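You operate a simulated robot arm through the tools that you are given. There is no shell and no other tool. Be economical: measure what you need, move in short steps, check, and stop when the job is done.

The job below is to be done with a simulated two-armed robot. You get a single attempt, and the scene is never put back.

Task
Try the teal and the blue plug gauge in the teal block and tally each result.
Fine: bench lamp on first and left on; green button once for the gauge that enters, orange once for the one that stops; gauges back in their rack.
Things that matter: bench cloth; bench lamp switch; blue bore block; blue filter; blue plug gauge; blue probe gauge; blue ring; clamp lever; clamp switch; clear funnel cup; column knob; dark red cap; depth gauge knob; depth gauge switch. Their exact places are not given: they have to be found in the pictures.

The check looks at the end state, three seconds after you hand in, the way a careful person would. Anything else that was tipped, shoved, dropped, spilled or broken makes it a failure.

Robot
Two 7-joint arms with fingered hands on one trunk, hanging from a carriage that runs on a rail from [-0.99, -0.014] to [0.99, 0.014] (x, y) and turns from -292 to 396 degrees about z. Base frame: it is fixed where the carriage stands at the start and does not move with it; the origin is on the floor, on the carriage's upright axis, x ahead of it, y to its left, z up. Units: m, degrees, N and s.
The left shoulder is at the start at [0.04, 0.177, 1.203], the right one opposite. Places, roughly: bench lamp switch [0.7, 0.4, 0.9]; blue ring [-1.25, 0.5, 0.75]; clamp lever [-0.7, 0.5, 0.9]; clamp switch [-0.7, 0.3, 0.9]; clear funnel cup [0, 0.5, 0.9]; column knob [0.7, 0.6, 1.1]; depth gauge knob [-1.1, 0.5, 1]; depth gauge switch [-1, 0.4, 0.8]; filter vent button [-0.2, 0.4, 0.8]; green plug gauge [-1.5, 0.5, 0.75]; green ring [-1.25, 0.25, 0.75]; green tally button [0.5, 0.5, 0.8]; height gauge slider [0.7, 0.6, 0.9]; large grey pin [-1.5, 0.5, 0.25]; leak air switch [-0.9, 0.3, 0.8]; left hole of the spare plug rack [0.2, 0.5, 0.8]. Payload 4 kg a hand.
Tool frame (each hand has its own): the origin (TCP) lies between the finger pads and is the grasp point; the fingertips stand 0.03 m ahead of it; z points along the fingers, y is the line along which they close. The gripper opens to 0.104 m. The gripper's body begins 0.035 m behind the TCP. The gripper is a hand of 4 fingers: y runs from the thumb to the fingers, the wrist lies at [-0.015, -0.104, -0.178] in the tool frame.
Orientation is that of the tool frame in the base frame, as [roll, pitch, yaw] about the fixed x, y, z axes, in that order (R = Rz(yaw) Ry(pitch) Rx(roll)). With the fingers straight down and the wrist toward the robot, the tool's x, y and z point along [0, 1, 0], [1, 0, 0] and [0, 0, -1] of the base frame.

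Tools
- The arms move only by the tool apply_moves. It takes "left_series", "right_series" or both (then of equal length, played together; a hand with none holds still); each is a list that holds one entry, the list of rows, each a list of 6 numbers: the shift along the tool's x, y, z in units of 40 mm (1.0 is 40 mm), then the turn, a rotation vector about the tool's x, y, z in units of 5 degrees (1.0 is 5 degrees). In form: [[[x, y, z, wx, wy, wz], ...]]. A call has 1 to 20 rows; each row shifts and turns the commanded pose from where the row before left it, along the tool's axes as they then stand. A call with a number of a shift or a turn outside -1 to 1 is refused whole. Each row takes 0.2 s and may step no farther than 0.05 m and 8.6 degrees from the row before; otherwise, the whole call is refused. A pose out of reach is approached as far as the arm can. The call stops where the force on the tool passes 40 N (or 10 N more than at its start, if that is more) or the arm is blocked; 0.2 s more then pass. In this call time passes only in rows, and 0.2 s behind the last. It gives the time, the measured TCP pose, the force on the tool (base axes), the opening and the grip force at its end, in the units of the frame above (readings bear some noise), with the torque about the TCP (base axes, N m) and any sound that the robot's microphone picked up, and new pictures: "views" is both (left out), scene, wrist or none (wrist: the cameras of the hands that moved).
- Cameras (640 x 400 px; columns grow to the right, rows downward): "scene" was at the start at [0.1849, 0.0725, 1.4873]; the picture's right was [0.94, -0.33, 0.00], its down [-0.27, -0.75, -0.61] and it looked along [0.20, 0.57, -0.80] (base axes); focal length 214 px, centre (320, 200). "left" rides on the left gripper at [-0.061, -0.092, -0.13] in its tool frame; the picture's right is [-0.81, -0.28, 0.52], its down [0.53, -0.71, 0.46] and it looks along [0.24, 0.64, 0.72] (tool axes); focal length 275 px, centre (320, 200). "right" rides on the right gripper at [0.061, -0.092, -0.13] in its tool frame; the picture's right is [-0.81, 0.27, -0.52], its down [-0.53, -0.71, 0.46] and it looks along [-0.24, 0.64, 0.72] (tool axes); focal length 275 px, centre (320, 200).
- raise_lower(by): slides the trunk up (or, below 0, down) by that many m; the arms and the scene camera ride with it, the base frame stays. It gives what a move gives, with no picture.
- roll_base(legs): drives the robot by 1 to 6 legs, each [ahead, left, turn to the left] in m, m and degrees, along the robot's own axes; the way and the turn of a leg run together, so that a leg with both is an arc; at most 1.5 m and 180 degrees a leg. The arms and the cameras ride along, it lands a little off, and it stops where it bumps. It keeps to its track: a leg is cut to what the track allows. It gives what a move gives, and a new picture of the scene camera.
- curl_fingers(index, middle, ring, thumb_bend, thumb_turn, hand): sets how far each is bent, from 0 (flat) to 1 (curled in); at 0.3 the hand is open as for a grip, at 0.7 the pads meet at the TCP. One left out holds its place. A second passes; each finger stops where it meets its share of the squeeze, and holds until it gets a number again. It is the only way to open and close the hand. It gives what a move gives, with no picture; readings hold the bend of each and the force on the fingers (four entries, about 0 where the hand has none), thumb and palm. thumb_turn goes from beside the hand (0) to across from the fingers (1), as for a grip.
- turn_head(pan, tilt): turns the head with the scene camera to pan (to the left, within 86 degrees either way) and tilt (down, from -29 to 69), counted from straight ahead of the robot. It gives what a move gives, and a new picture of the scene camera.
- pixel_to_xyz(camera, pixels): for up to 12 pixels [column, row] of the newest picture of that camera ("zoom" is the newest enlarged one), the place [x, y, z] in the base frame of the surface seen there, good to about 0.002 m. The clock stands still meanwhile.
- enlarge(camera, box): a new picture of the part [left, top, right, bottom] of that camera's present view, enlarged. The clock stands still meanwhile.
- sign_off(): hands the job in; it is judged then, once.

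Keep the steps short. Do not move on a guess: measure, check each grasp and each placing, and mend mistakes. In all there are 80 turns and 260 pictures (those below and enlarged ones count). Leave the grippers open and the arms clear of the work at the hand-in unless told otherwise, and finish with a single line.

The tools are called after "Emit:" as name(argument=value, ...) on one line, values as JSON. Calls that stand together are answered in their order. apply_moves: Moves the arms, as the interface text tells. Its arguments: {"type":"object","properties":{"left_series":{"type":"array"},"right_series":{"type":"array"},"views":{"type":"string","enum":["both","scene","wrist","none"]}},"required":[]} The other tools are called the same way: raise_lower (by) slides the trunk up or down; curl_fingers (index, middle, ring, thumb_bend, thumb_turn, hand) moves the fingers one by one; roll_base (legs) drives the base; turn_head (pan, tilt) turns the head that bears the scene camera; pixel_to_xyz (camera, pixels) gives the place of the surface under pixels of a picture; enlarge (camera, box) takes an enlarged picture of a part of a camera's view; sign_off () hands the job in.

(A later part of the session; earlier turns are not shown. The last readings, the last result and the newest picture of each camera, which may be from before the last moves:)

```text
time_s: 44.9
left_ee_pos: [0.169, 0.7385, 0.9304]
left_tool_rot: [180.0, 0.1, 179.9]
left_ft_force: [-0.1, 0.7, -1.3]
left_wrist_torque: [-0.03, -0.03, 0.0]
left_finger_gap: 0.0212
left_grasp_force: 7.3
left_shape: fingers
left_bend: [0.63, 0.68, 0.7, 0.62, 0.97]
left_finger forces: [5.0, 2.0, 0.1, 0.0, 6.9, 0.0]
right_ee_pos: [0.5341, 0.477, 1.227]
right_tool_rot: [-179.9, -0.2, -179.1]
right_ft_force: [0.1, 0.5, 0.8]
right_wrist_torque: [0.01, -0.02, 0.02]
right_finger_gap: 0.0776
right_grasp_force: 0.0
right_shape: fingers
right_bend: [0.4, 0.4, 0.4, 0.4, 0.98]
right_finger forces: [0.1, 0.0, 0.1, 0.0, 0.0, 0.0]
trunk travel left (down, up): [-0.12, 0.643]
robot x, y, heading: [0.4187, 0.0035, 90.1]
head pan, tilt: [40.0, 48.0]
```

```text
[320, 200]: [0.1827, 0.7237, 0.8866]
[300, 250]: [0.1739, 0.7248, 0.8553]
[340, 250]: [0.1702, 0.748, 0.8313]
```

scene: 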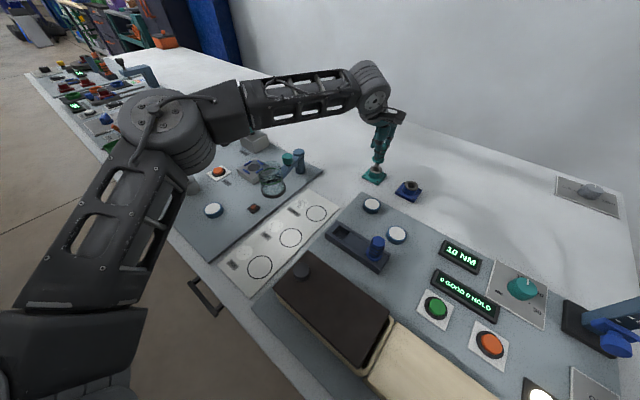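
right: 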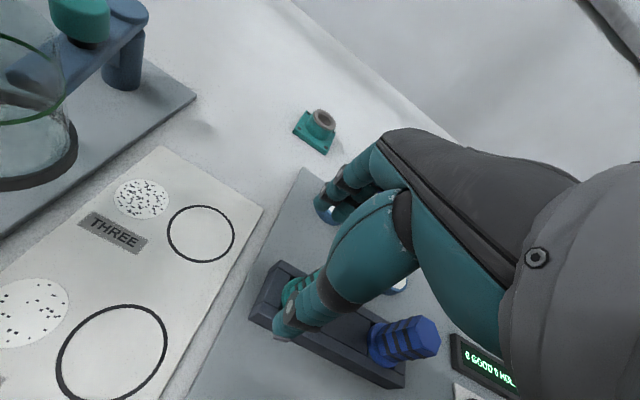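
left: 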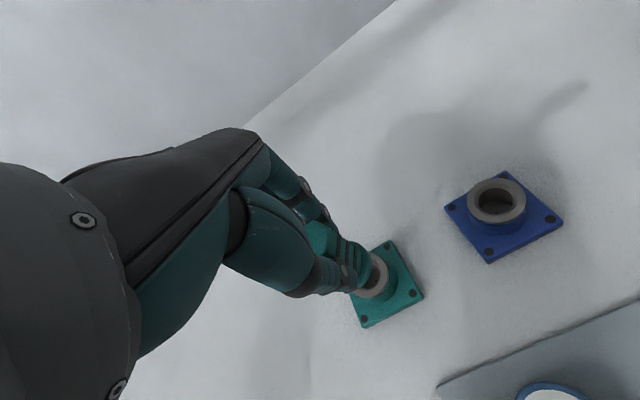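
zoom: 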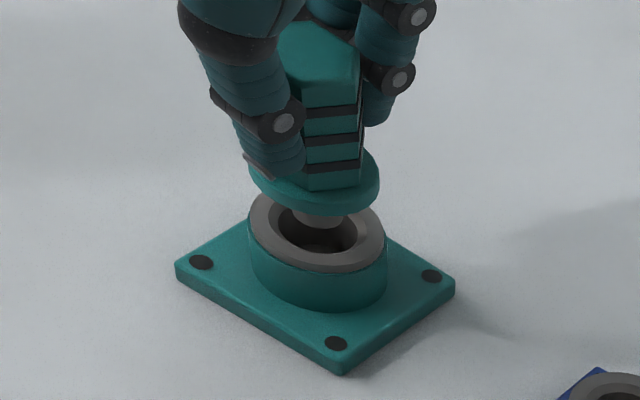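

Both views show the pin over the bore centre. I'll lower 12 mm in small rows and read the force.

Emit:
apply_moves(left_series=[[[0, 0, 0.1, 0, 0, 0], [0, 0, 0.1, 0, 0, 0], [0, 0, 0.1, 0, 0, 0]]], views="none")

Emit:
enlarge(camera="scene", box=[360, 140, 400, 190])

Emit:
enlarge(camera="right", box=[75, 60, 140, 135])

```text
time_s: 45.7
left_ee_pos: [0.1674, 0.7381, 0.9177]
left_tool_rot: [180.0, 0.0, 179.9]
left_ft_force: [-0.4, -0.9, -1.3]
left_wrist_torque: [-0.02, 0.02, -0.03]
left_finger_gap: 0.0213
left_grasp_force: 7.3
left_shape: fingers
left_bend: [0.63, 0.68, 0.7, 0.62, 0.97]
left_finger forces: [5.0, 1.9, 0.0, 0.1, 7.0, 0.0]
right_ee_pos: [0.5336, 0.4772, 1.2283]
right_tool_rot: [-179.9, -0.1, -179.2]
right_ft_force: [-0.4, 0.3, 0.6]
right_wrist_torque: [0.04, 0.07, -0.01]
right_finger_gap: 0.0776
right_grasp_force: 0.0
right_shape: fingers
right_bend: [0.4, 0.4, 0.4, 0.4, 0.98]
right_finger forces: [0.1, 0.0, 0.0, 0.0, 0.0, 0.0]
trunk travel left (down, up): [-0.12, 0.643]
robot x, y, heading: [0.4187, 0.0069, 89.8]
head pan, tilt: [40.0, 48.0]
```

```text
8.00 times, centred on (380, 165) of scene
```

zoom: 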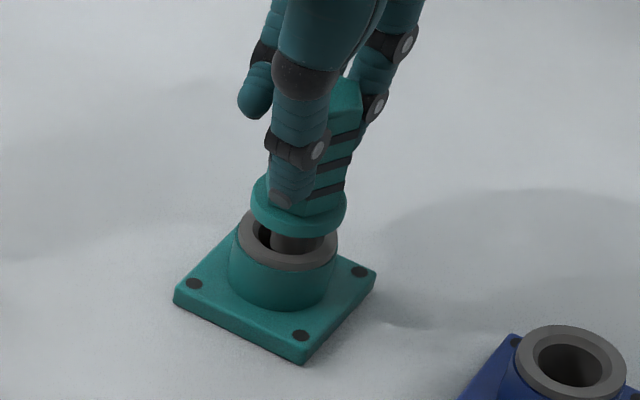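

```text
5.33 times, centred on (108, 98) of right
```

zoom: 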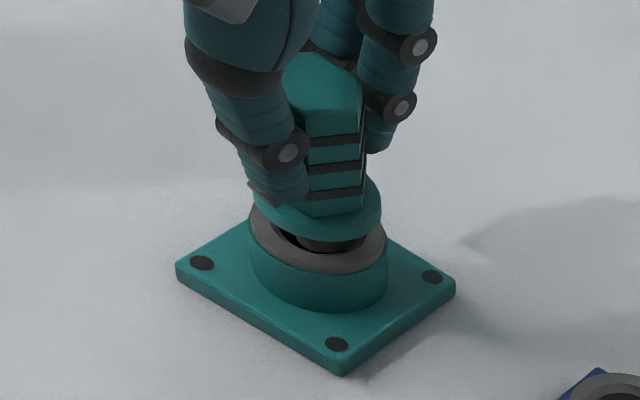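

I'll zoom closer to judge the pin-to-bore gap.

Emit:
enlarge(camera="right", box=[94, 90, 124, 120])

Emit:
enlarge(camera="scene", box=[366, 158, 386, 178])

```text
13.33 times, centred on (109, 105) of right
```

zoom: 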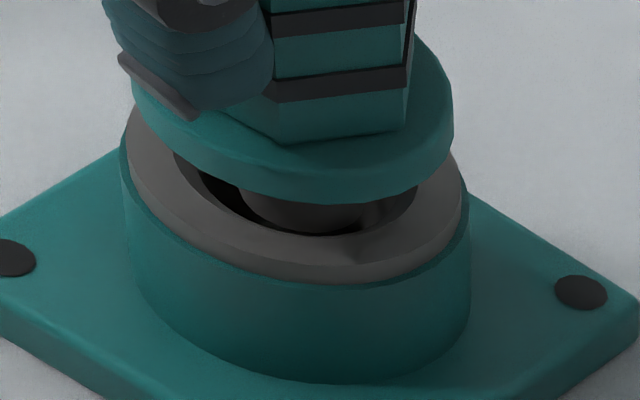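

```text
16.00 times, centred on (376, 168) of scene
```

zoom: 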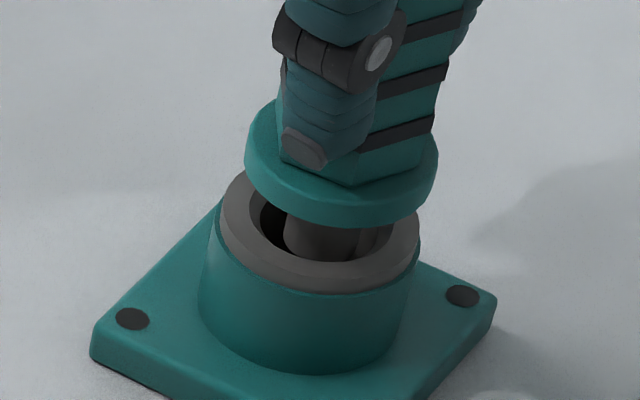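

The pin tip is at the rim, inside the chamfer, and roughly 1–2 mm off toward +x. I'll nudge −1 mm in x and lower in 3 mm rows while reading the force.

Emit:
apply_moves(left_series=[[[0.03, 0, 0.07, 0, 0, 0], [0, 0, 0.07, 0, 0, 0]]], views="none")

Emit:
enlarge(camera="right", box=[94, 90, 124, 120])

Emit:
enlarge(camera="scene", box=[366, 158, 386, 178])

```text
time_s: 46.3
left_ee_pos: [0.1666, 0.7376, 0.9115]
left_tool_rot: [-179.9, 0.0, 179.9]
left_ft_force: [-0.4, 0.1, 0.4]
left_wrist_torque: [-0.03, -0.02, 0.03]
left_finger_gap: 0.0213
left_grasp_force: 6.6
left_shape: fingers
left_bend: [0.63, 0.68, 0.7, 0.62, 0.97]
left_finger forces: [5.0, 2.0, 0.0, 0.0, 7.0, 0.1]
right_ee_pos: [0.5347, 0.4763, 1.228]
right_tool_rot: [-179.9, -0.1, -179.1]
right_ft_force: [-0.8, 0.5, 0.0]
right_wrist_torque: [0.02, 0.01, 0.0]
right_finger_gap: 0.0774
right_grasp_force: 0.1
right_shape: fingers
right_bend: [0.4, 0.4, 0.4, 0.4, 0.98]
right_finger forces: [0.0, 0.0, 0.0, 0.0, 0.0, 0.0]
trunk travel left (down, up): [-0.12, 0.643]
robot x, y, heading: [0.4184, 0.0052, 89.9]
head pan, tilt: [40.0, 48.0]
```

```text
13.33 times, centred on (109, 105) of right
```

zoom: 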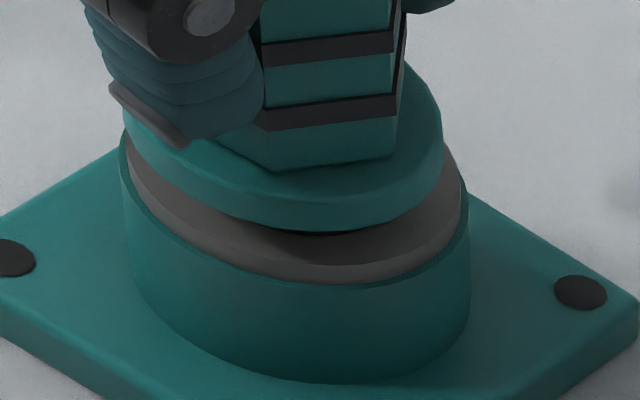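

```text
16.00 times, centred on (376, 168) of scene
```

zoom: 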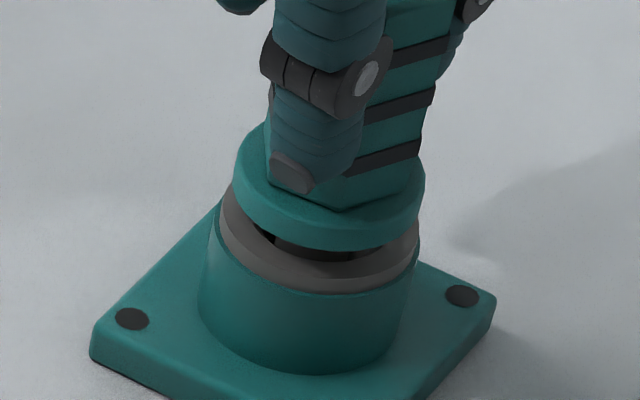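

It's entering without force (tip about 8 mm below the rim). I'll continue in small rows down to the collar seat.

Emit:
apply_moves(left_series=[[[0, 0, 0.07, 0, 0, 0], [0, 0, 0.07, 0, 0, 0], [0, 0, 0.06, 0, 0, 0]]], views="none")

Emit:
enlarge(camera="right", box=[94, 90, 124, 120])

Emit:
enlarge(camera="scene", box=[366, 158, 386, 178])

```text
time_s: 47.1
left_ee_pos: [0.1666, 0.7381, 0.9049]
left_tool_rot: [-180.0, -0.1, 179.9]
left_ft_force: [-0.1, 0.4, -0.2]
left_wrist_torque: [0.03, 0.01, 0.03]
left_finger_gap: 0.0215
left_grasp_force: 6.7
left_shape: fingers
left_bend: [0.63, 0.68, 0.7, 0.62, 0.97]
left_finger forces: [5.0, 2.0, 0.0, 0.1, 7.0, 0.0]
right_ee_pos: [0.5334, 0.4766, 1.2287]
right_tool_rot: [-179.8, -0.1, -179.1]
right_ft_force: [0.1, -0.4, 0.2]
right_wrist_torque: [-0.01, -0.04, 0.02]
right_finger_gap: 0.0775
right_grasp_force: 0.1
right_shape: fingers
right_bend: [0.4, 0.4, 0.4, 0.4, 0.98]
right_finger forces: [0.1, 0.1, 0.0, 0.0, 0.0, 0.0]
trunk travel left (down, up): [-0.12, 0.643]
robot x, y, heading: [0.4227, 0.0038, 89.9]
head pan, tilt: [40.0, 48.0]
```

```text
13.33 times, centred on (109, 105) of right
```

zoom: 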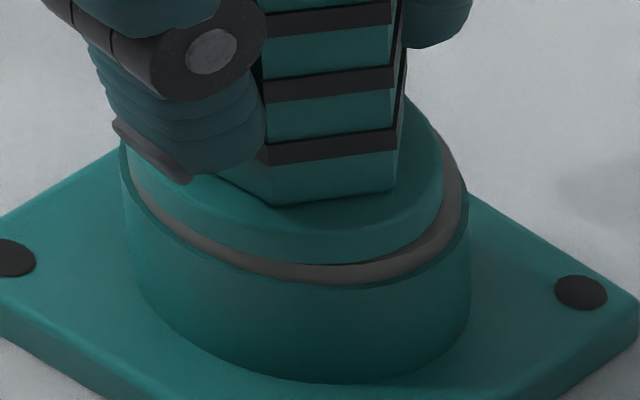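

```text
16.00 times, centred on (376, 168) of scene
```

zoom: 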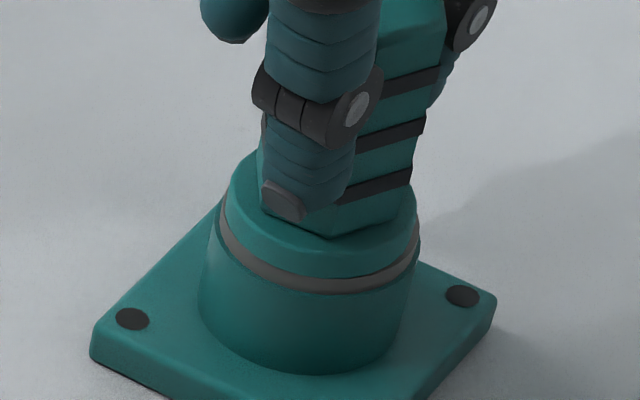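

The teal gauge has entered with the collar nearly on the rim and no force. One small push of 2 mm to seat it.

Emit:
apply_moves(left_series=[[[0, 0, 0.04, 0, 0, 0], [0, 0, 0.03, 0, 0, 0]]], views="none")

Emit:
enlarge(camera="scene", box=[366, 158, 386, 178])

```text
time_s: 47.7
left_ee_pos: [0.1662, 0.7388, 0.9033]
left_tool_rot: [179.8, 0.1, 179.9]
left_ft_force: [0.1, -1.3, 3.2]
left_wrist_torque: [-0.06, -0.02, -0.03]
left_finger_gap: 0.0211
left_grasp_force: 7.3
left_shape: fingers
left_bend: [0.63, 0.68, 0.7, 0.62, 0.97]
left_finger forces: [4.9, 2.0, 0.0, 0.1, 8.3, 0.0]
right_ee_pos: [0.5347, 0.4772, 1.2283]
right_tool_rot: [-179.9, -0.1, -179.1]
right_ft_force: [0.1, 0.2, 0.7]
right_wrist_torque: [-0.01, 0.01, -0.02]
right_finger_gap: 0.0775
right_grasp_force: 0.0
right_shape: fingers
right_bend: [0.4, 0.4, 0.4, 0.4, 0.98]
right_finger forces: [0.1, 0.0, 0.0, 0.1, 0.0, 0.0]
trunk travel left (down, up): [-0.12, 0.643]
robot x, y, heading: [0.4194, 0.0068, 89.9]
head pan, tilt: [40.0, 48.0]
```

```text
16.00 times, centred on (376, 168) of scene
```

zoom: 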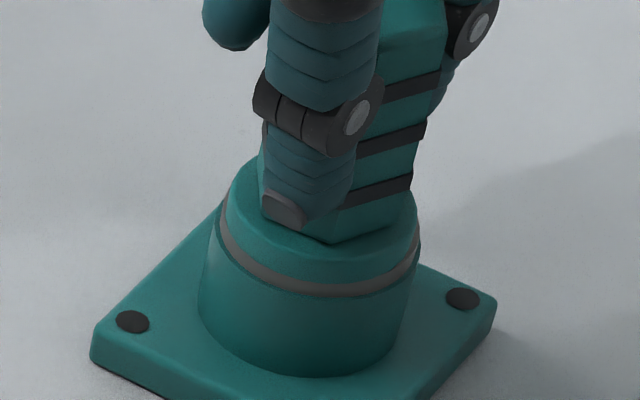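

The collar is seated at 3 N, so the teal gauge enters. I'll lift it straight out, then carry it back toward the rack.

Emit:
apply_moves(left_series=[[[0, 0, -0.3, 0, 0, 0], [0, 0, -0.4, 0, 0, 0], [0, 0, -0.4, 0, 0, 0], [0, 0, -0.6, 0, 0, 0], [0, 0, -0.6, 0, 0, 0], [0, 0, -0.6, 0, 0, 0], [-0.19, -0.92, 0, 0, 0, 0], [-0.19, -0.92, 0, 0, 0, 0], [-0.19, -0.92, 0, 0, 0, 0], [-0.2, -0.92, 0, 0, 0, 0], [-0.2, -0.92, 0, 0, 0, 0], [-0.2, -0.92, 0, 0, 0, 0], [-0.2, -0.92, 0, 0, 0, 0]]], views="scene")

Emit:
raise_lower(by=-0.05)

Emit:
enlarge(camera="scene", box=[320, 130, 440, 280])

Emit:
enlarge(camera="left", box=[260, 180, 520, 380])

```text
time_s: 50.5
left_ee_pos: [0.2192, 0.4767, 1.0176]
left_tool_rot: [-180.0, 0.0, 179.9]
left_ft_force: [0.1, 0.3, -1.2]
left_wrist_torque: [0.01, 0.01, 0.06]
left_finger_gap: 0.0211
left_grasp_force: 7.9
left_shape: fingers
left_bend: [0.63, 0.68, 0.7, 0.62, 0.97]
left_finger forces: [5.1, 1.8, 0.0, 0.0, 6.9, 0.0]
left hand out of reach, approached as far as the arm can: row 6
right_ee_pos: [0.5358, 0.4749, 1.2292]
right_tool_rot: [-179.9, -0.1, -179.1]
right_ft_force: [-1.1, 0.0, -0.3]
right_wrist_torque: [0.0, 0.03, 0.01]
right_finger_gap: 0.0776
right_grasp_force: 0.0
right_shape: fingers
right_bend: [0.4, 0.4, 0.4, 0.4, 0.98]
right_finger forces: [0.0, 0.0, 0.1, 0.1, 0.0, 0.0]
trunk travel left (down, up): [-0.12, 0.643]
robot x, y, heading: [0.4177, 0.0091, 90.1]
head pan, tilt: [40.0, 48.0]
```

scene: 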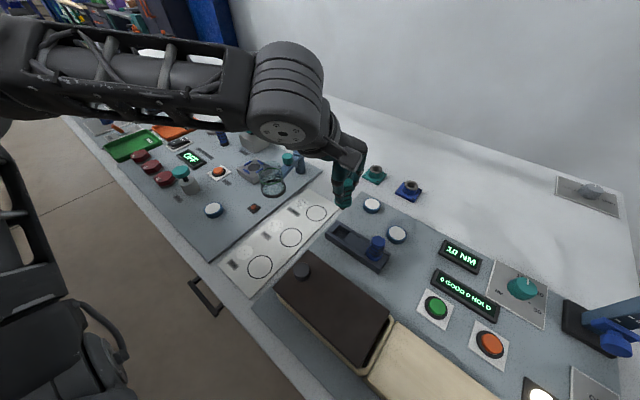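

```text
time_s: 51.4
left_ee_pos: [0.2192, 0.4775, 0.9663]
left_tool_rot: [180.0, 0.0, 179.8]
left_ft_force: [-0.9, -0.1, -1.3]
left_wrist_torque: [-0.02, 0.02, -0.02]
left_finger_gap: 0.0211
left_grasp_force: 6.9
left_shape: fingers
left_bend: [0.63, 0.68, 0.7, 0.62, 0.97]
left_finger forces: [5.1, 1.8, 0.0, 0.1, 6.8, 0.0]
right_ee_pos: [0.5344, 0.477, 1.1797]
right_tool_rot: [-179.9, 0.0, -179.2]
right_ft_force: [-1.4, 0.1, 0.5]
right_wrist_torque: [-0.02, 0.02, 0.0]
right_finger_gap: 0.0773
right_grasp_force: 0.2
right_shape: fingers
right_bend: [0.4, 0.4, 0.4, 0.4, 0.98]
right_finger forces: [0.1, 0.0, 0.1, 0.0, 0.0, 0.0]
trunk travel left (down, up): [-0.07, 0.693]
robot x, y, heading: [0.4209, 0.0082, 89.9]
head pan, tilt: [40.0, 48.0]
```

```text
2.67 times, centred on (380, 205) of scene
```

zoom: 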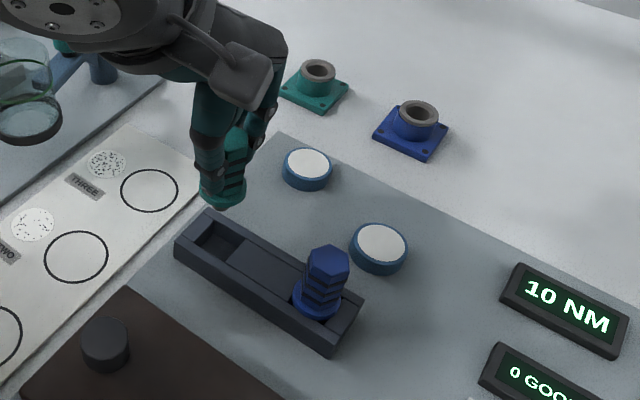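

```text
2.00 times, centred on (390, 280) of left
```

zoom: 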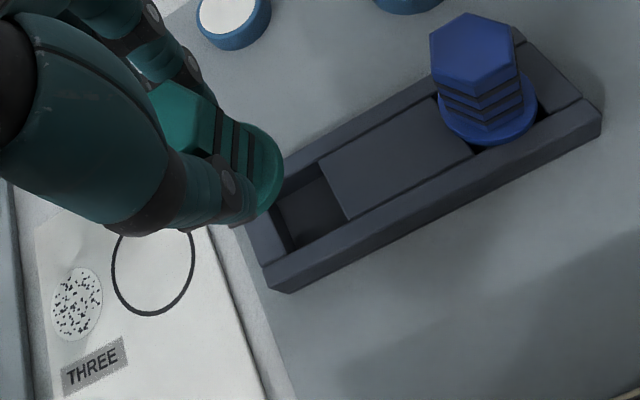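

I'll correct by +2 mm in x and +3.3 mm in y, and lower to TCP z≈0.922 to check alignment over the slot.

Emit:
apply_moves(left_series=[[[-0.05, 0.085, 0.4, 0, 0, 0], [0, 0, 0.4, 0, 0, 0], [0, 0, 0.3, 0, 0, 0]]], views="none")

Emit:
enlarge(camera="scene", box=[330, 180, 400, 270])

Emit:
enlarge(camera="left", box=[290, 200, 430, 340])

Emit:
enlarge(camera="right", box=[0, 150, 120, 270])

```text
time_s: 52.2
left_ee_pos: [0.2215, 0.4799, 0.9231]
left_tool_rot: [-180.0, 0.0, 179.9]
left_ft_force: [0.0, 0.5, -1.6]
left_wrist_torque: [0.02, 0.02, 0.03]
left_finger_gap: 0.0212
left_grasp_force: 7.1
left_shape: fingers
left_bend: [0.63, 0.68, 0.7, 0.62, 0.97]
left_finger forces: [5.1, 1.8, 0.0, 0.0, 6.9, 0.0]
right_ee_pos: [0.5348, 0.4767, 1.1774]
right_tool_rot: [-179.9, -0.1, -179.2]
right_ft_force: [-0.5, -0.1, 0.5]
right_wrist_torque: [0.02, 0.0, 0.01]
right_finger_gap: 0.0774
right_grasp_force: 0.1
right_shape: fingers
right_bend: [0.4, 0.4, 0.4, 0.4, 0.98]
right_finger forces: [0.1, 0.0, 0.0, 0.0, 0.0, 0.1]
trunk travel left (down, up): [-0.07, 0.693]
robot x, y, heading: [0.4174, 0.0041, 89.9]
head pan, tilt: [40.0, 48.0]
```

```text
4.44 times, centred on (365, 225) of scene
```

zoom: 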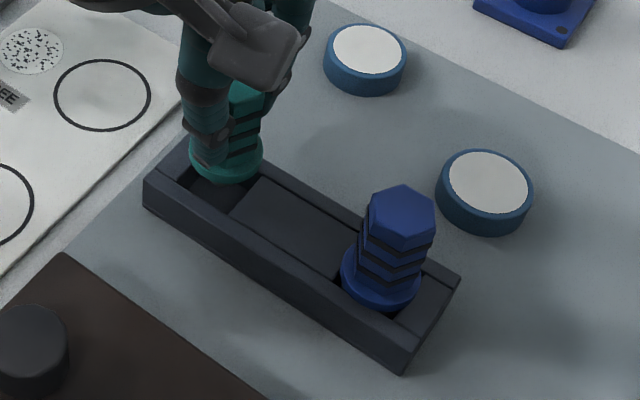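

```text
2.86 times, centred on (360, 270) of left
```

zoom: 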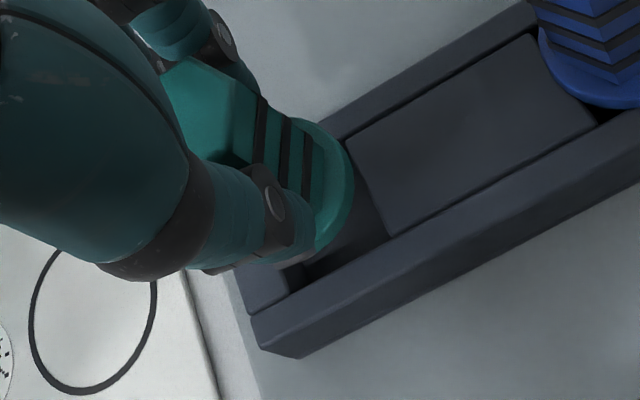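

```text
3.33 times, centred on (60, 210) of right
```

zoom: 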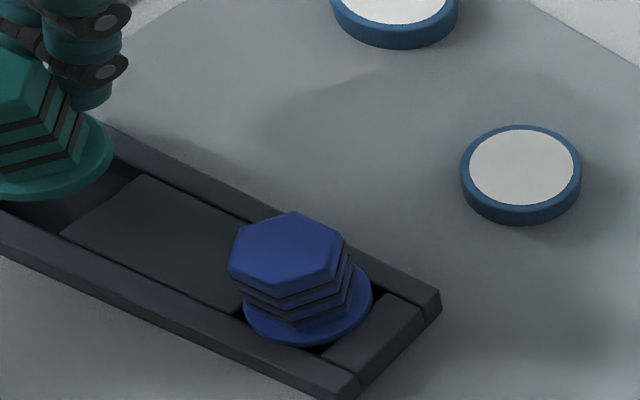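

Alignment looks right. I'll lower the last 20 mm in small rows.

Emit:
apply_moves(left_series=[[[0, 0.01, 0.15, 0, 0, 0], [0, 0, 0.15, 0, 0, 0], [0, 0, 0.1, 0, 0, 0], [0, 0, 0.1, 0, 0, 0]]], views="none")

Emit:
enlarge(camera="scene", box=[330, 180, 400, 270])

Emit:
enlarge(camera="left", box=[290, 200, 430, 340])

```text
time_s: 53.2
left_ee_pos: [0.221, 0.4813, 0.9024]
left_tool_rot: [-179.9, 0.1, 179.9]
left_ft_force: [0.0, 0.1, -0.2]
left_wrist_torque: [-0.02, 0.01, 0.01]
left_finger_gap: 0.0211
left_grasp_force: 7.2
left_shape: fingers
left_bend: [0.63, 0.68, 0.7, 0.62, 0.97]
left_finger forces: [5.0, 1.8, 0.0, 0.0, 7.0, 0.1]
right_ee_pos: [0.5341, 0.4772, 1.1784]
right_tool_rot: [-179.9, -0.1, -179.1]
right_ft_force: [-1.0, 0.3, 0.0]
right_wrist_torque: [-0.01, 0.04, 0.02]
right_finger_gap: 0.0776
right_grasp_force: 0.0
right_shape: fingers
right_bend: [0.4, 0.4, 0.4, 0.4, 0.98]
right_finger forces: [0.0, 0.0, 0.0, 0.0, 0.1, 0.1]
trunk travel left (down, up): [-0.07, 0.693]
robot x, y, heading: [0.4168, 0.0066, 90.1]
head pan, tilt: [40.0, 48.0]
```

```text
4.44 times, centred on (365, 225) of scene
```

zoom: 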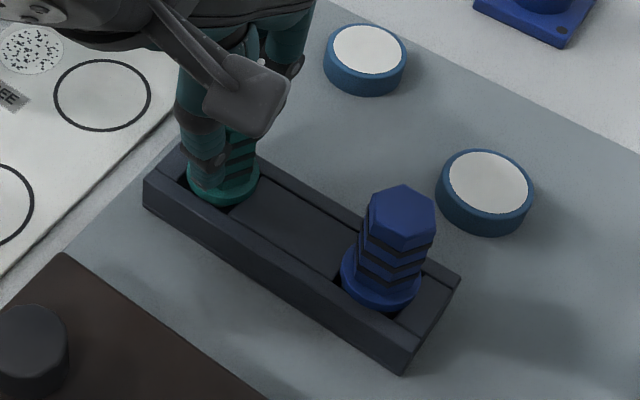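

```text
2.86 times, centred on (360, 270) of left
```

zoom: 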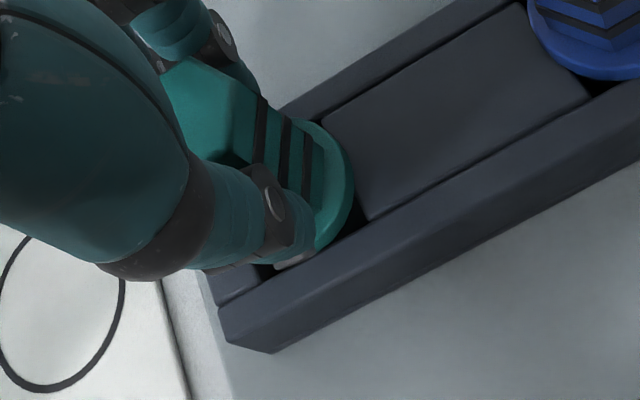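

The gauge is back at its pick-up height. I'll open the hand, lift clear and check.

Emit:
curl_fingers(hand="left", index=0.4, middle=0.4, ring=0.4, thumb_bend=0.4)

Emit:
apply_moves(left_series=[[[0, 0, -0.4, 0, 0, 0], [0, 0, -0.6, 0, 0, 0], [0, 0, -0.6, 0, 0, 0]]], views="wrist")

Emit:
enlarge(camera="scene", box=[330, 180, 400, 270])

Emit:
pixel_to_xyz(camera="zoom", pixels=[[373, 213], [430, 215], [403, 192], [400, 238], [225, 125]])

```text
time_s: 54.2
left_ee_pos: [0.2212, 0.4815, 0.9051]
left_tool_rot: [180.0, 0.1, 179.9]
left_ft_force: [0.2, 0.6, 0.0]
left_wrist_torque: [0.01, 0.01, -0.02]
left_finger_gap: 0.0775
left_grasp_force: 0.0
left_shape: fingers
left_bend: [0.4, 0.4, 0.4, 0.4, 0.97]
left_finger forces: [0.1, 0.1, 0.1, 0.0, 0.0, 0.0]
right_ee_pos: [0.5346, 0.4769, 1.1776]
right_tool_rot: [-179.9, -0.1, -179.1]
right_ft_force: [0.2, 0.4, 1.0]
right_wrist_torque: [-0.03, -0.02, 0.0]
right_finger_gap: 0.0779
right_grasp_force: 0.1
right_shape: fingers
right_bend: [0.4, 0.4, 0.4, 0.4, 0.98]
right_finger forces: [0.0, 0.0, 0.0, 0.0, 0.0, 0.0]
trunk travel left (down, up): [-0.07, 0.693]
robot x, y, heading: [0.4194, 0.0052, 90.1]
head pan, tilt: [40.0, 48.0]
```

```text
time_s: 55.0
left_ee_pos: [0.221, 0.4822, 0.9663]
left_tool_rot: [180.0, 0.0, 179.8]
left_ft_force: [0.8, -0.4, -0.3]
left_wrist_torque: [-0.03, -0.01, 0.0]
left_finger_gap: 0.0775
left_grasp_force: 0.1
left_shape: fingers
left_bend: [0.4, 0.4, 0.4, 0.4, 0.97]
left_finger forces: [0.0, 0.1, 0.0, 0.1, 0.0, 0.0]
right_ee_pos: [0.535, 0.477, 1.1778]
right_tool_rot: [-179.9, -0.1, -179.1]
right_ft_force: [-0.3, 0.0, 0.0]
right_wrist_torque: [-0.01, 0.01, 0.0]
right_finger_gap: 0.0777
right_grasp_force: 0.1
right_shape: fingers
right_bend: [0.4, 0.4, 0.4, 0.4, 0.98]
right_finger forces: [0.1, 0.2, 0.1, 0.0, 0.1, 0.1]
trunk travel left (down, up): [-0.07, 0.693]
robot x, y, heading: [0.4199, 0.0061, 89.8]
head pan, tilt: [40.0, 48.0]
```

left: 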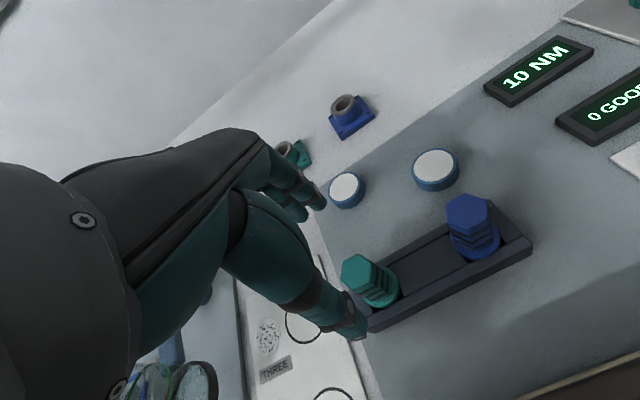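

```text
4.44 times, centred on (365, 225) of scene
```

zoom: 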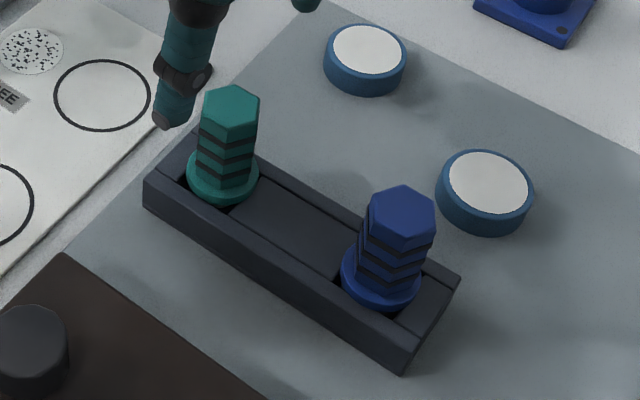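

```text
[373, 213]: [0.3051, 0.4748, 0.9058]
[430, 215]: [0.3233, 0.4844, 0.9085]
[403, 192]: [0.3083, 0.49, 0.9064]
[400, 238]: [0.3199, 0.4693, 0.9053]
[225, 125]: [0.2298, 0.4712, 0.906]
```

The teal gauge is upright in its slot. The blue gauge's centre is at about (0.314,0.480). I'll shift +92 mm in x at this height and go down to z≈0.902.

Emit:
apply_moves(left_series=[[[-0.78, -0.03, 0, 0, 0, 0], [-0.78, 0, 0, 0, 0, 0], [-0.74, 0, 0, 0, 0, 0]]], views="wrist")

Emit:
pixel_to_xyz(camera="left", pixels=[[355, 262], [345, 262], [365, 265], [355, 275], [355, 330], [310, 205]])

```text
time_s: 55.8
left_ee_pos: [0.3129, 0.4812, 0.9664]
left_tool_rot: [179.9, 0.2, 179.9]
left_ft_force: [0.7, -0.3, 0.5]
left_wrist_torque: [-0.04, 0.0, 0.0]
left_finger_gap: 0.0777
left_grasp_force: 0.1
left_shape: fingers
left_bend: [0.4, 0.4, 0.4, 0.4, 0.97]
left_finger forces: [0.0, 0.1, 0.1, 0.1, 0.1, 0.0]
right_ee_pos: [0.5349, 0.4767, 1.1796]
right_tool_rot: [-179.9, 0.0, -179.1]
right_ft_force: [0.5, -0.2, 0.5]
right_wrist_torque: [-0.02, 0.0, -0.04]
right_finger_gap: 0.078
right_grasp_force: 0.0
right_shape: fingers
right_bend: [0.4, 0.4, 0.4, 0.4, 0.98]
right_finger forces: [0.0, 0.0, 0.0, 0.0, 0.1, 0.1]
trunk travel left (down, up): [-0.07, 0.693]
robot x, y, heading: [0.423, 0.0085, 89.9]
head pan, tilt: [40.0, 48.0]
```

left: 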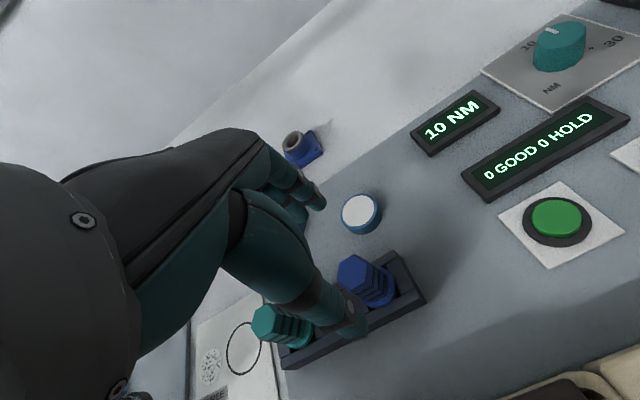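

```text
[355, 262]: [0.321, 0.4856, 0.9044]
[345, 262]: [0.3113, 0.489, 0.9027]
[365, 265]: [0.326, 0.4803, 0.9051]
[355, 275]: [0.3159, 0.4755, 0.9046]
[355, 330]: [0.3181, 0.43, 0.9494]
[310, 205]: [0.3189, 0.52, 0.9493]
```

The alignment is close; I'll shift −1.5 mm in x. Before going down I'll check the elbow and forearm clearance to the dark box.

Emit:
turn_head(pan=35, tilt=58)

Emit:
pixel_to_xyz(camera="scene", pixels=[[60, 60], [120, 60], [180, 70], [40, 120], [20, 160], [100, 120], [160, 110], [280, 260], [60, 200], [220, 90]])

```text
time_s: 56.6
left_ee_pos: [0.3127, 0.4789, 0.9666]
left_tool_rot: [-180.0, 0.0, 179.9]
left_ft_force: [-0.3, -0.1, 0.1]
left_wrist_torque: [-0.04, 0.0, 0.02]
left_finger_gap: 0.0777
left_grasp_force: 0.2
left_shape: fingers
left_bend: [0.4, 0.4, 0.4, 0.4, 0.97]
left_finger forces: [0.0, 0.0, 0.0, 0.0, 0.0, 0.0]
right_ee_pos: [0.5353, 0.4751, 1.1782]
right_tool_rot: [-179.9, 0.0, -179.1]
right_ft_force: [-0.9, 1.6, -0.5]
right_wrist_torque: [0.01, 0.0, 0.0]
right_finger_gap: 0.0772
right_grasp_force: 0.1
right_shape: fingers
right_bend: [0.4, 0.4, 0.4, 0.4, 0.98]
right_finger forces: [0.0, 0.0, 0.0, 0.0, 0.0, 0.1]
trunk travel left (down, up): [-0.07, 0.693]
robot x, y, heading: [0.4204, 0.0057, 89.7]
head pan, tilt: [35.0, 58.0]
```

scene: 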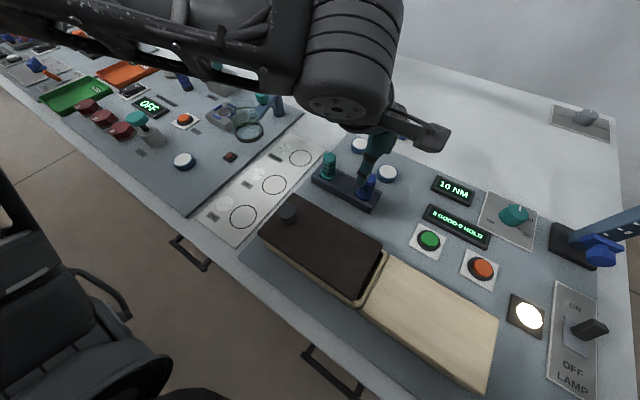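

```text
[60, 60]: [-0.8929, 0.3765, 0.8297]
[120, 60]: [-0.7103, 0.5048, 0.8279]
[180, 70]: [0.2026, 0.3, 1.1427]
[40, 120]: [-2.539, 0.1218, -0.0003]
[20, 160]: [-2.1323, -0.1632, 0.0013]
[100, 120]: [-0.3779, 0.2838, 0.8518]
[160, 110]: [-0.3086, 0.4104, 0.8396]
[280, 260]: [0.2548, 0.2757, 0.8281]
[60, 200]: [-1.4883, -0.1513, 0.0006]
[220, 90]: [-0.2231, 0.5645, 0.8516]
```

The forearm is at z≈1.14 over the box, which is ample. Going down.

Emit:
apply_moves(left_series=[[[0.03, 0.03, 0.4, 0, 0, 0], [0, 0, 0.4, 0, 0, 0], [0, 0, 0.4, 0, 0, 0], [0, 0, 0.25, 0, 0, 0], [0, 0, 0.14, 0, 0, 0]]], views="both")

```text
time_s: 57.8
left_ee_pos: [0.3124, 0.4809, 0.9055]
left_tool_rot: [-180.0, 0.0, 179.9]
left_ft_force: [-1.0, 0.5, 0.6]
left_wrist_torque: [0.01, 0.01, -0.03]
left_finger_gap: 0.0775
left_grasp_force: 0.0
left_shape: fingers
left_bend: [0.4, 0.4, 0.4, 0.4, 0.97]
left_finger forces: [0.0, 0.0, 0.0, 0.0, 0.1, 0.0]
right_ee_pos: [0.5354, 0.4772, 1.1761]
right_tool_rot: [-179.8, -0.1, -179.1]
right_ft_force: [-0.3, -0.7, -0.9]
right_wrist_torque: [-0.01, -0.03, 0.01]
right_finger_gap: 0.0779
right_grasp_force: 0.0
right_shape: fingers
right_bend: [0.4, 0.4, 0.4, 0.4, 0.98]
right_finger forces: [0.1, 0.0, 0.1, 0.1, 0.0, 0.0]
trunk travel left (down, up): [-0.07, 0.693]
robot x, y, heading: [0.4231, 0.0047, 89.8]
head pan, tilt: [35.0, 58.0]
```

scene: 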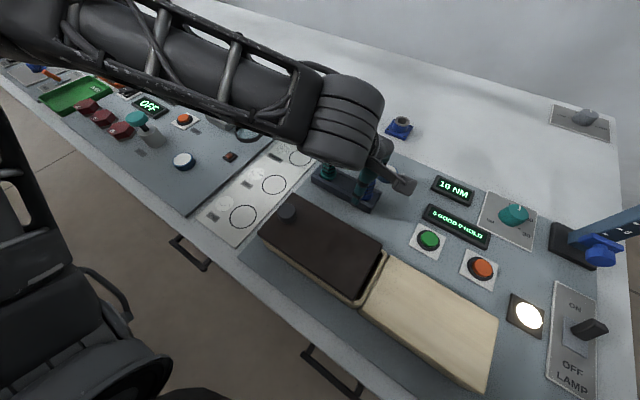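
left: 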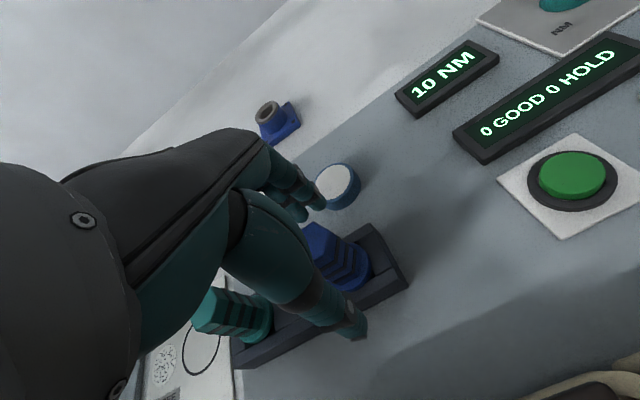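

The gauge is between thumb and fingers. I'll lower 2.5 mm more and close.

Emit:
apply_moves(left_series=[[[0, 0, 0.06, 0, 0, 0]]], views="none")

Emit:
curl_fingers(hand="left", index=0.7, middle=0.7, ring=0.7, thumb_bend=0.7)

Emit:
enlarge(camera="left", box=[200, 150, 420, 370])

```text
time_s: 58.2
left_ee_pos: [0.3114, 0.4814, 0.9008]
left_tool_rot: [180.0, 0.0, 179.8]
left_ft_force: [-0.3, -0.2, 0.1]
left_wrist_torque: [-0.04, 0.02, 0.01]
left_finger_gap: 0.0773
left_grasp_force: 0.0
left_shape: fingers
left_bend: [0.4, 0.4, 0.4, 0.4, 0.97]
left_finger forces: [0.0, 0.1, 0.0, 0.0, 0.0, 0.1]
right_ee_pos: [0.5354, 0.4772, 1.1778]
right_tool_rot: [-179.9, -0.2, -179.1]
right_ft_force: [0.4, 0.4, 0.4]
right_wrist_torque: [0.01, 0.01, 0.03]
right_finger_gap: 0.0775
right_grasp_force: 0.0
right_shape: fingers
right_bend: [0.4, 0.4, 0.4, 0.4, 0.98]
right_finger forces: [0.0, 0.1, 0.0, 0.0, 0.1, 0.0]
trunk travel left (down, up): [-0.07, 0.693]
robot x, y, heading: [0.418, 0.0076, 89.9]
head pan, tilt: [35.0, 58.0]
```

```text
time_s: 59.2
left_ee_pos: [0.3125, 0.4818, 0.9005]
left_tool_rot: [180.0, -0.1, 179.9]
left_ft_force: [-0.3, 0.0, -0.5]
left_wrist_torque: [0.0, -0.01, -0.02]
left_finger_gap: 0.0215
left_grasp_force: 7.2
left_shape: fingers
left_bend: [0.63, 0.67, 0.7, 0.62, 0.97]
left_finger forces: [4.8, 2.3, 0.1, 0.1, 7.5, 0.0]
right_ee_pos: [0.5345, 0.4764, 1.1786]
right_tool_rot: [-179.9, -0.1, -179.2]
right_ft_force: [-0.4, 0.0, 0.0]
right_wrist_torque: [-0.03, 0.03, 0.0]
right_finger_gap: 0.0778
right_grasp_force: 0.1
right_shape: fingers
right_bend: [0.4, 0.4, 0.4, 0.4, 0.98]
right_finger forces: [0.0, 0.1, 0.0, 0.0, 0.0, 0.1]
trunk travel left (down, up): [-0.07, 0.693]
robot x, y, heading: [0.4179, 0.0064, 89.9]
head pan, tilt: [35.0, 58.0]
```

```text
1.82 times, centred on (310, 260) of left
```

zoom: 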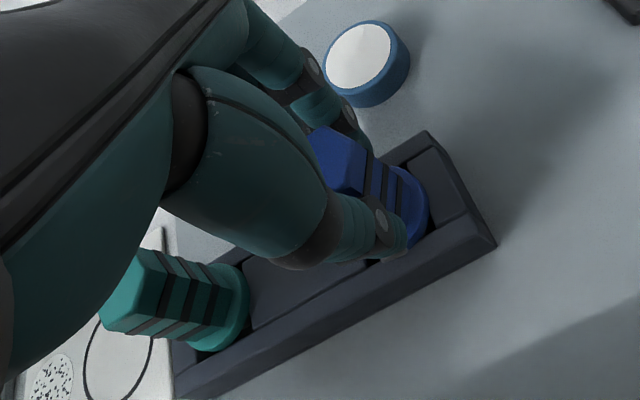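

The blue gauge is held (7 N, 21.5 mm gap). I'll lift it 70 mm, raise the trunk 50 mm, carry it toward the teal block and restore the earlier head view.

Emit:
apply_moves(left_series=[[[0, 0, -0.3, 0, 0, 0], [0, 0, -0.3, 0, 0, 0], [0, 0, -0.4, 0, 0, 0], [0, 0, -0.4, 0, 0, 0], [0, 0, -0.4, 0, 0, 0]]], views="wrist")

Emit:
raise_lower(by=0.05)

Emit:
apply_moves(left_series=[[[0.4045, 0.678, 0, 0, 0, 0], [0.4045, 0.678, 0, 0, 0, 0], [0.4045, 0.678, 0, 0, 0, 0], [0.4045, 0.678, 0, 0, 0, 0], [0.4045, 0.678, 0, 0, 0, 0], [0.4045, 0.678, 0, 0, 0, 0], [0.4045, 0.678, 0, 0, 0, 0], [0.4045, 0.678, 0, 0, 0, 0], [0.4045, 0.678, 0, 0, 0, 0], [0, 0, 0.5, 0, 0, 0], [0, 0, 0.5, 0, 0, 0], [0, 0, 0.5, 0, 0, 0]]], views="none")

Emit:
turn_head(pan=40, tilt=48)

Emit:
enlarge(camera="scene", box=[350, 130, 410, 190])

```text
time_s: 60.4
left_ee_pos: [0.3114, 0.4808, 0.9729]
left_tool_rot: [179.9, -0.1, 179.8]
left_ft_force: [-0.6, -0.3, -2.4]
left_wrist_torque: [0.0, 0.0, 0.0]
left_finger_gap: 0.0216
left_grasp_force: 7.7
left_shape: fingers
left_bend: [0.63, 0.67, 0.7, 0.62, 0.97]
left_finger forces: [5.0, 2.2, 0.1, 0.0, 7.3, 0.0]
right_ee_pos: [0.5341, 0.4771, 1.1778]
right_tool_rot: [-179.9, -0.1, -179.2]
right_ft_force: [-0.1, 0.8, 0.2]
right_wrist_torque: [-0.02, 0.0, -0.01]
right_finger_gap: 0.0773
right_grasp_force: 0.0
right_shape: fingers
right_bend: [0.4, 0.4, 0.4, 0.4, 0.98]
right_finger forces: [0.2, 0.1, 0.0, 0.0, 0.0, 0.1]
trunk travel left (down, up): [-0.07, 0.693]
robot x, y, heading: [0.4189, 0.0041, 90.0]
head pan, tilt: [35.0, 58.0]
```

left: 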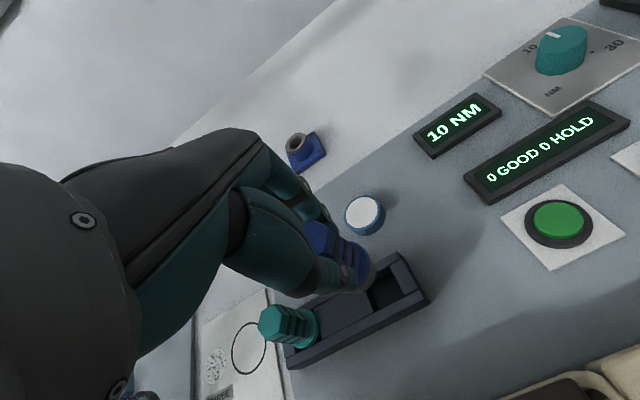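

```text
time_s: 61.3
left_ee_pos: [0.31, 0.4815, 1.0227]
left_tool_rot: [180.0, 0.0, 179.9]
left_ft_force: [-0.2, -0.3, -0.9]
left_wrist_torque: [-0.02, 0.01, 0.01]
left_finger_gap: 0.0215
left_grasp_force: 7.1
left_shape: fingers
left_bend: [0.63, 0.67, 0.7, 0.62, 0.97]
left_finger forces: [4.9, 2.2, 0.0, 0.1, 7.3, 0.0]
right_ee_pos: [0.5345, 0.4763, 1.2283]
right_tool_rot: [-179.9, -0.1, -179.1]
right_ft_force: [-0.5, -0.3, -0.2]
right_wrist_torque: [-0.05, -0.03, 0.03]
right_finger_gap: 0.0774
right_grasp_force: 0.0
right_shape: fingers
right_bend: [0.4, 0.4, 0.4, 0.4, 0.98]
right_finger forces: [0.0, 0.0, 0.1, 0.0, 0.0, 0.0]
trunk travel left (down, up): [-0.12, 0.643]
robot x, y, heading: [0.4147, 0.0078, 89.9]
head pan, tilt: [35.0, 58.0]
```

```text
time_s: 63.9
left_ee_pos: [0.1649, 0.7244, 0.9621]
left_tool_rot: [180.0, 0.0, 179.9]
left_ft_force: [0.2, -0.4, -1.5]
left_wrist_torque: [0.02, 0.05, -0.02]
left_finger_gap: 0.0215
left_grasp_force: 6.6
left_shape: fingers
left_bend: [0.63, 0.68, 0.7, 0.62, 0.97]
left_finger forces: [4.9, 1.9, 0.0, 0.1, 7.0, 0.1]
right_ee_pos: [0.5343, 0.4757, 1.2282]
right_tool_rot: [180.0, -0.1, -179.1]
right_ft_force: [0.1, -0.7, -0.7]
right_wrist_torque: [-0.01, -0.03, 0.02]
right_finger_gap: 0.0774
right_grasp_force: 0.0
right_shape: fingers
right_bend: [0.4, 0.4, 0.4, 0.4, 0.98]
right_finger forces: [0.1, 0.0, 0.1, 0.0, 0.1, 0.0]
trunk travel left (down, up): [-0.12, 0.643]
robot x, y, heading: [0.418, 0.0043, 90.1]
head pan, tilt: [35.0, 58.0]
```

```text
time_s: 64.6
left_ee_pos: [0.1656, 0.7258, 0.9627]
left_tool_rot: [-180.0, -0.1, 180.0]
left_ft_force: [-0.2, 1.2, -0.8]
left_wrist_torque: [-0.03, -0.01, -0.03]
left_finger_gap: 0.0214
left_grasp_force: 7.0
left_shape: fingers
left_bend: [0.63, 0.68, 0.7, 0.62, 0.97]
left_finger forces: [5.0, 2.0, 0.1, 0.0, 7.0, 0.0]
right_ee_pos: [0.534, 0.4768, 1.2284]
right_tool_rot: [-179.8, -0.1, -179.1]
right_ft_force: [-0.6, 0.0, -0.3]
right_wrist_torque: [0.02, -0.01, 0.0]
right_finger_gap: 0.0778
right_grasp_force: 0.0
right_shape: fingers
right_bend: [0.4, 0.4, 0.4, 0.4, 0.98]
right_finger forces: [0.0, 0.0, 0.0, 0.0, 0.0, 0.1]
trunk travel left (down, up): [-0.12, 0.643]
robot x, y, heading: [0.4217, 0.0055, 89.9]
head pan, tilt: [40.0, 48.0]
```

scene: 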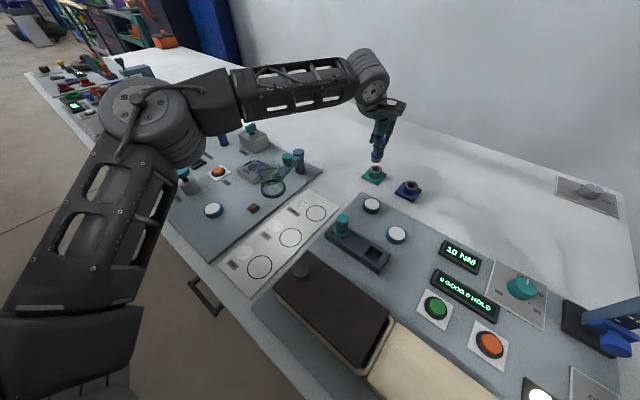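

```text
6.67 times, centred on (380, 160) of scene
```

zoom: 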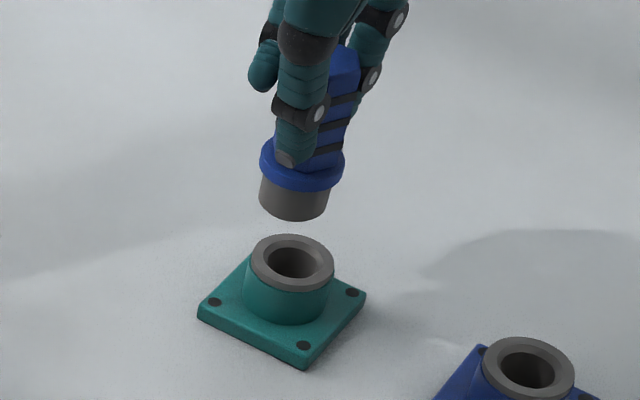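

The blue gauge's pin is much wider than the bore. I'll move over the bore axis (TCP 0.1665,0.738) and lower gently until it touches.

Emit:
apply_moves(left_series=[[[-0.02, 0.31, 0.2, 0, 0, 0], [0, 0, 0.3, 0, 0, 0], [0, 0, 0.3, 0, 0, 0]]], views="none")

Emit:
enlarge(camera="scene", box=[360, 145, 395, 180])

Emit:
enlarge(camera="right", box=[75, 60, 140, 135])

```text
time_s: 65.4
left_ee_pos: [0.167, 0.7399, 0.9318]
left_tool_rot: [-179.9, 0.0, 179.9]
left_ft_force: [-0.1, -0.1, -1.5]
left_wrist_torque: [0.0, -0.01, 0.01]
left_finger_gap: 0.0214
left_grasp_force: 6.6
left_shape: fingers
left_bend: [0.63, 0.68, 0.7, 0.62, 0.97]
left_finger forces: [4.9, 1.9, 0.1, 0.0, 7.0, 0.0]
right_ee_pos: [0.5337, 0.4777, 1.2285]
right_tool_rot: [-179.9, -0.1, -179.1]
right_ft_force: [0.1, -0.5, -0.7]
right_wrist_torque: [0.0, -0.03, 0.04]
right_finger_gap: 0.0778
right_grasp_force: 0.0
right_shape: fingers
right_bend: [0.4, 0.4, 0.4, 0.4, 0.98]
right_finger forces: [0.0, 0.0, 0.0, 0.0, 0.0, 0.0]
trunk travel left (down, up): [-0.12, 0.643]
robot x, y, heading: [0.4193, 0.0086, 89.9]
head pan, tilt: [40.0, 48.0]
```

```text
11.43 times, centred on (378, 162) of scene
```

zoom: 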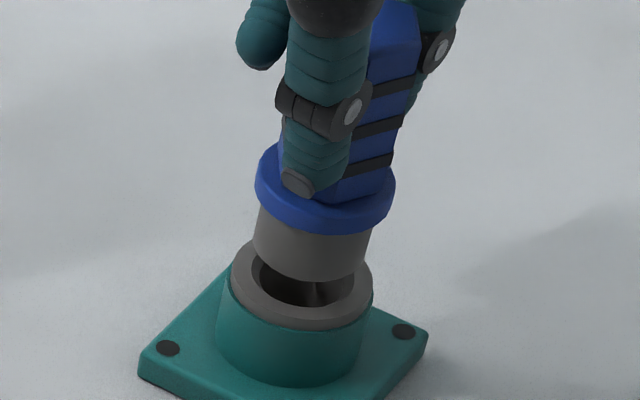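

```text
5.33 times, centred on (108, 98) of right
```

zoom: 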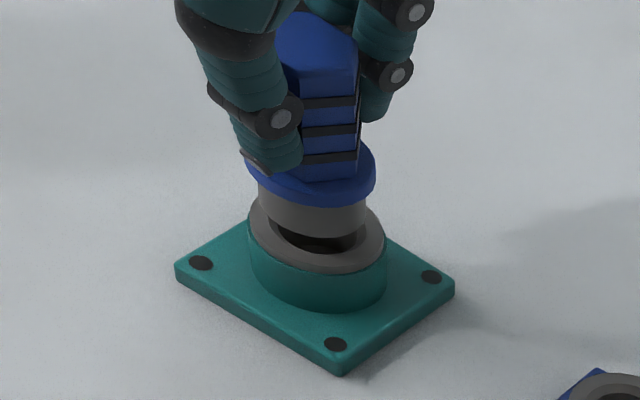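

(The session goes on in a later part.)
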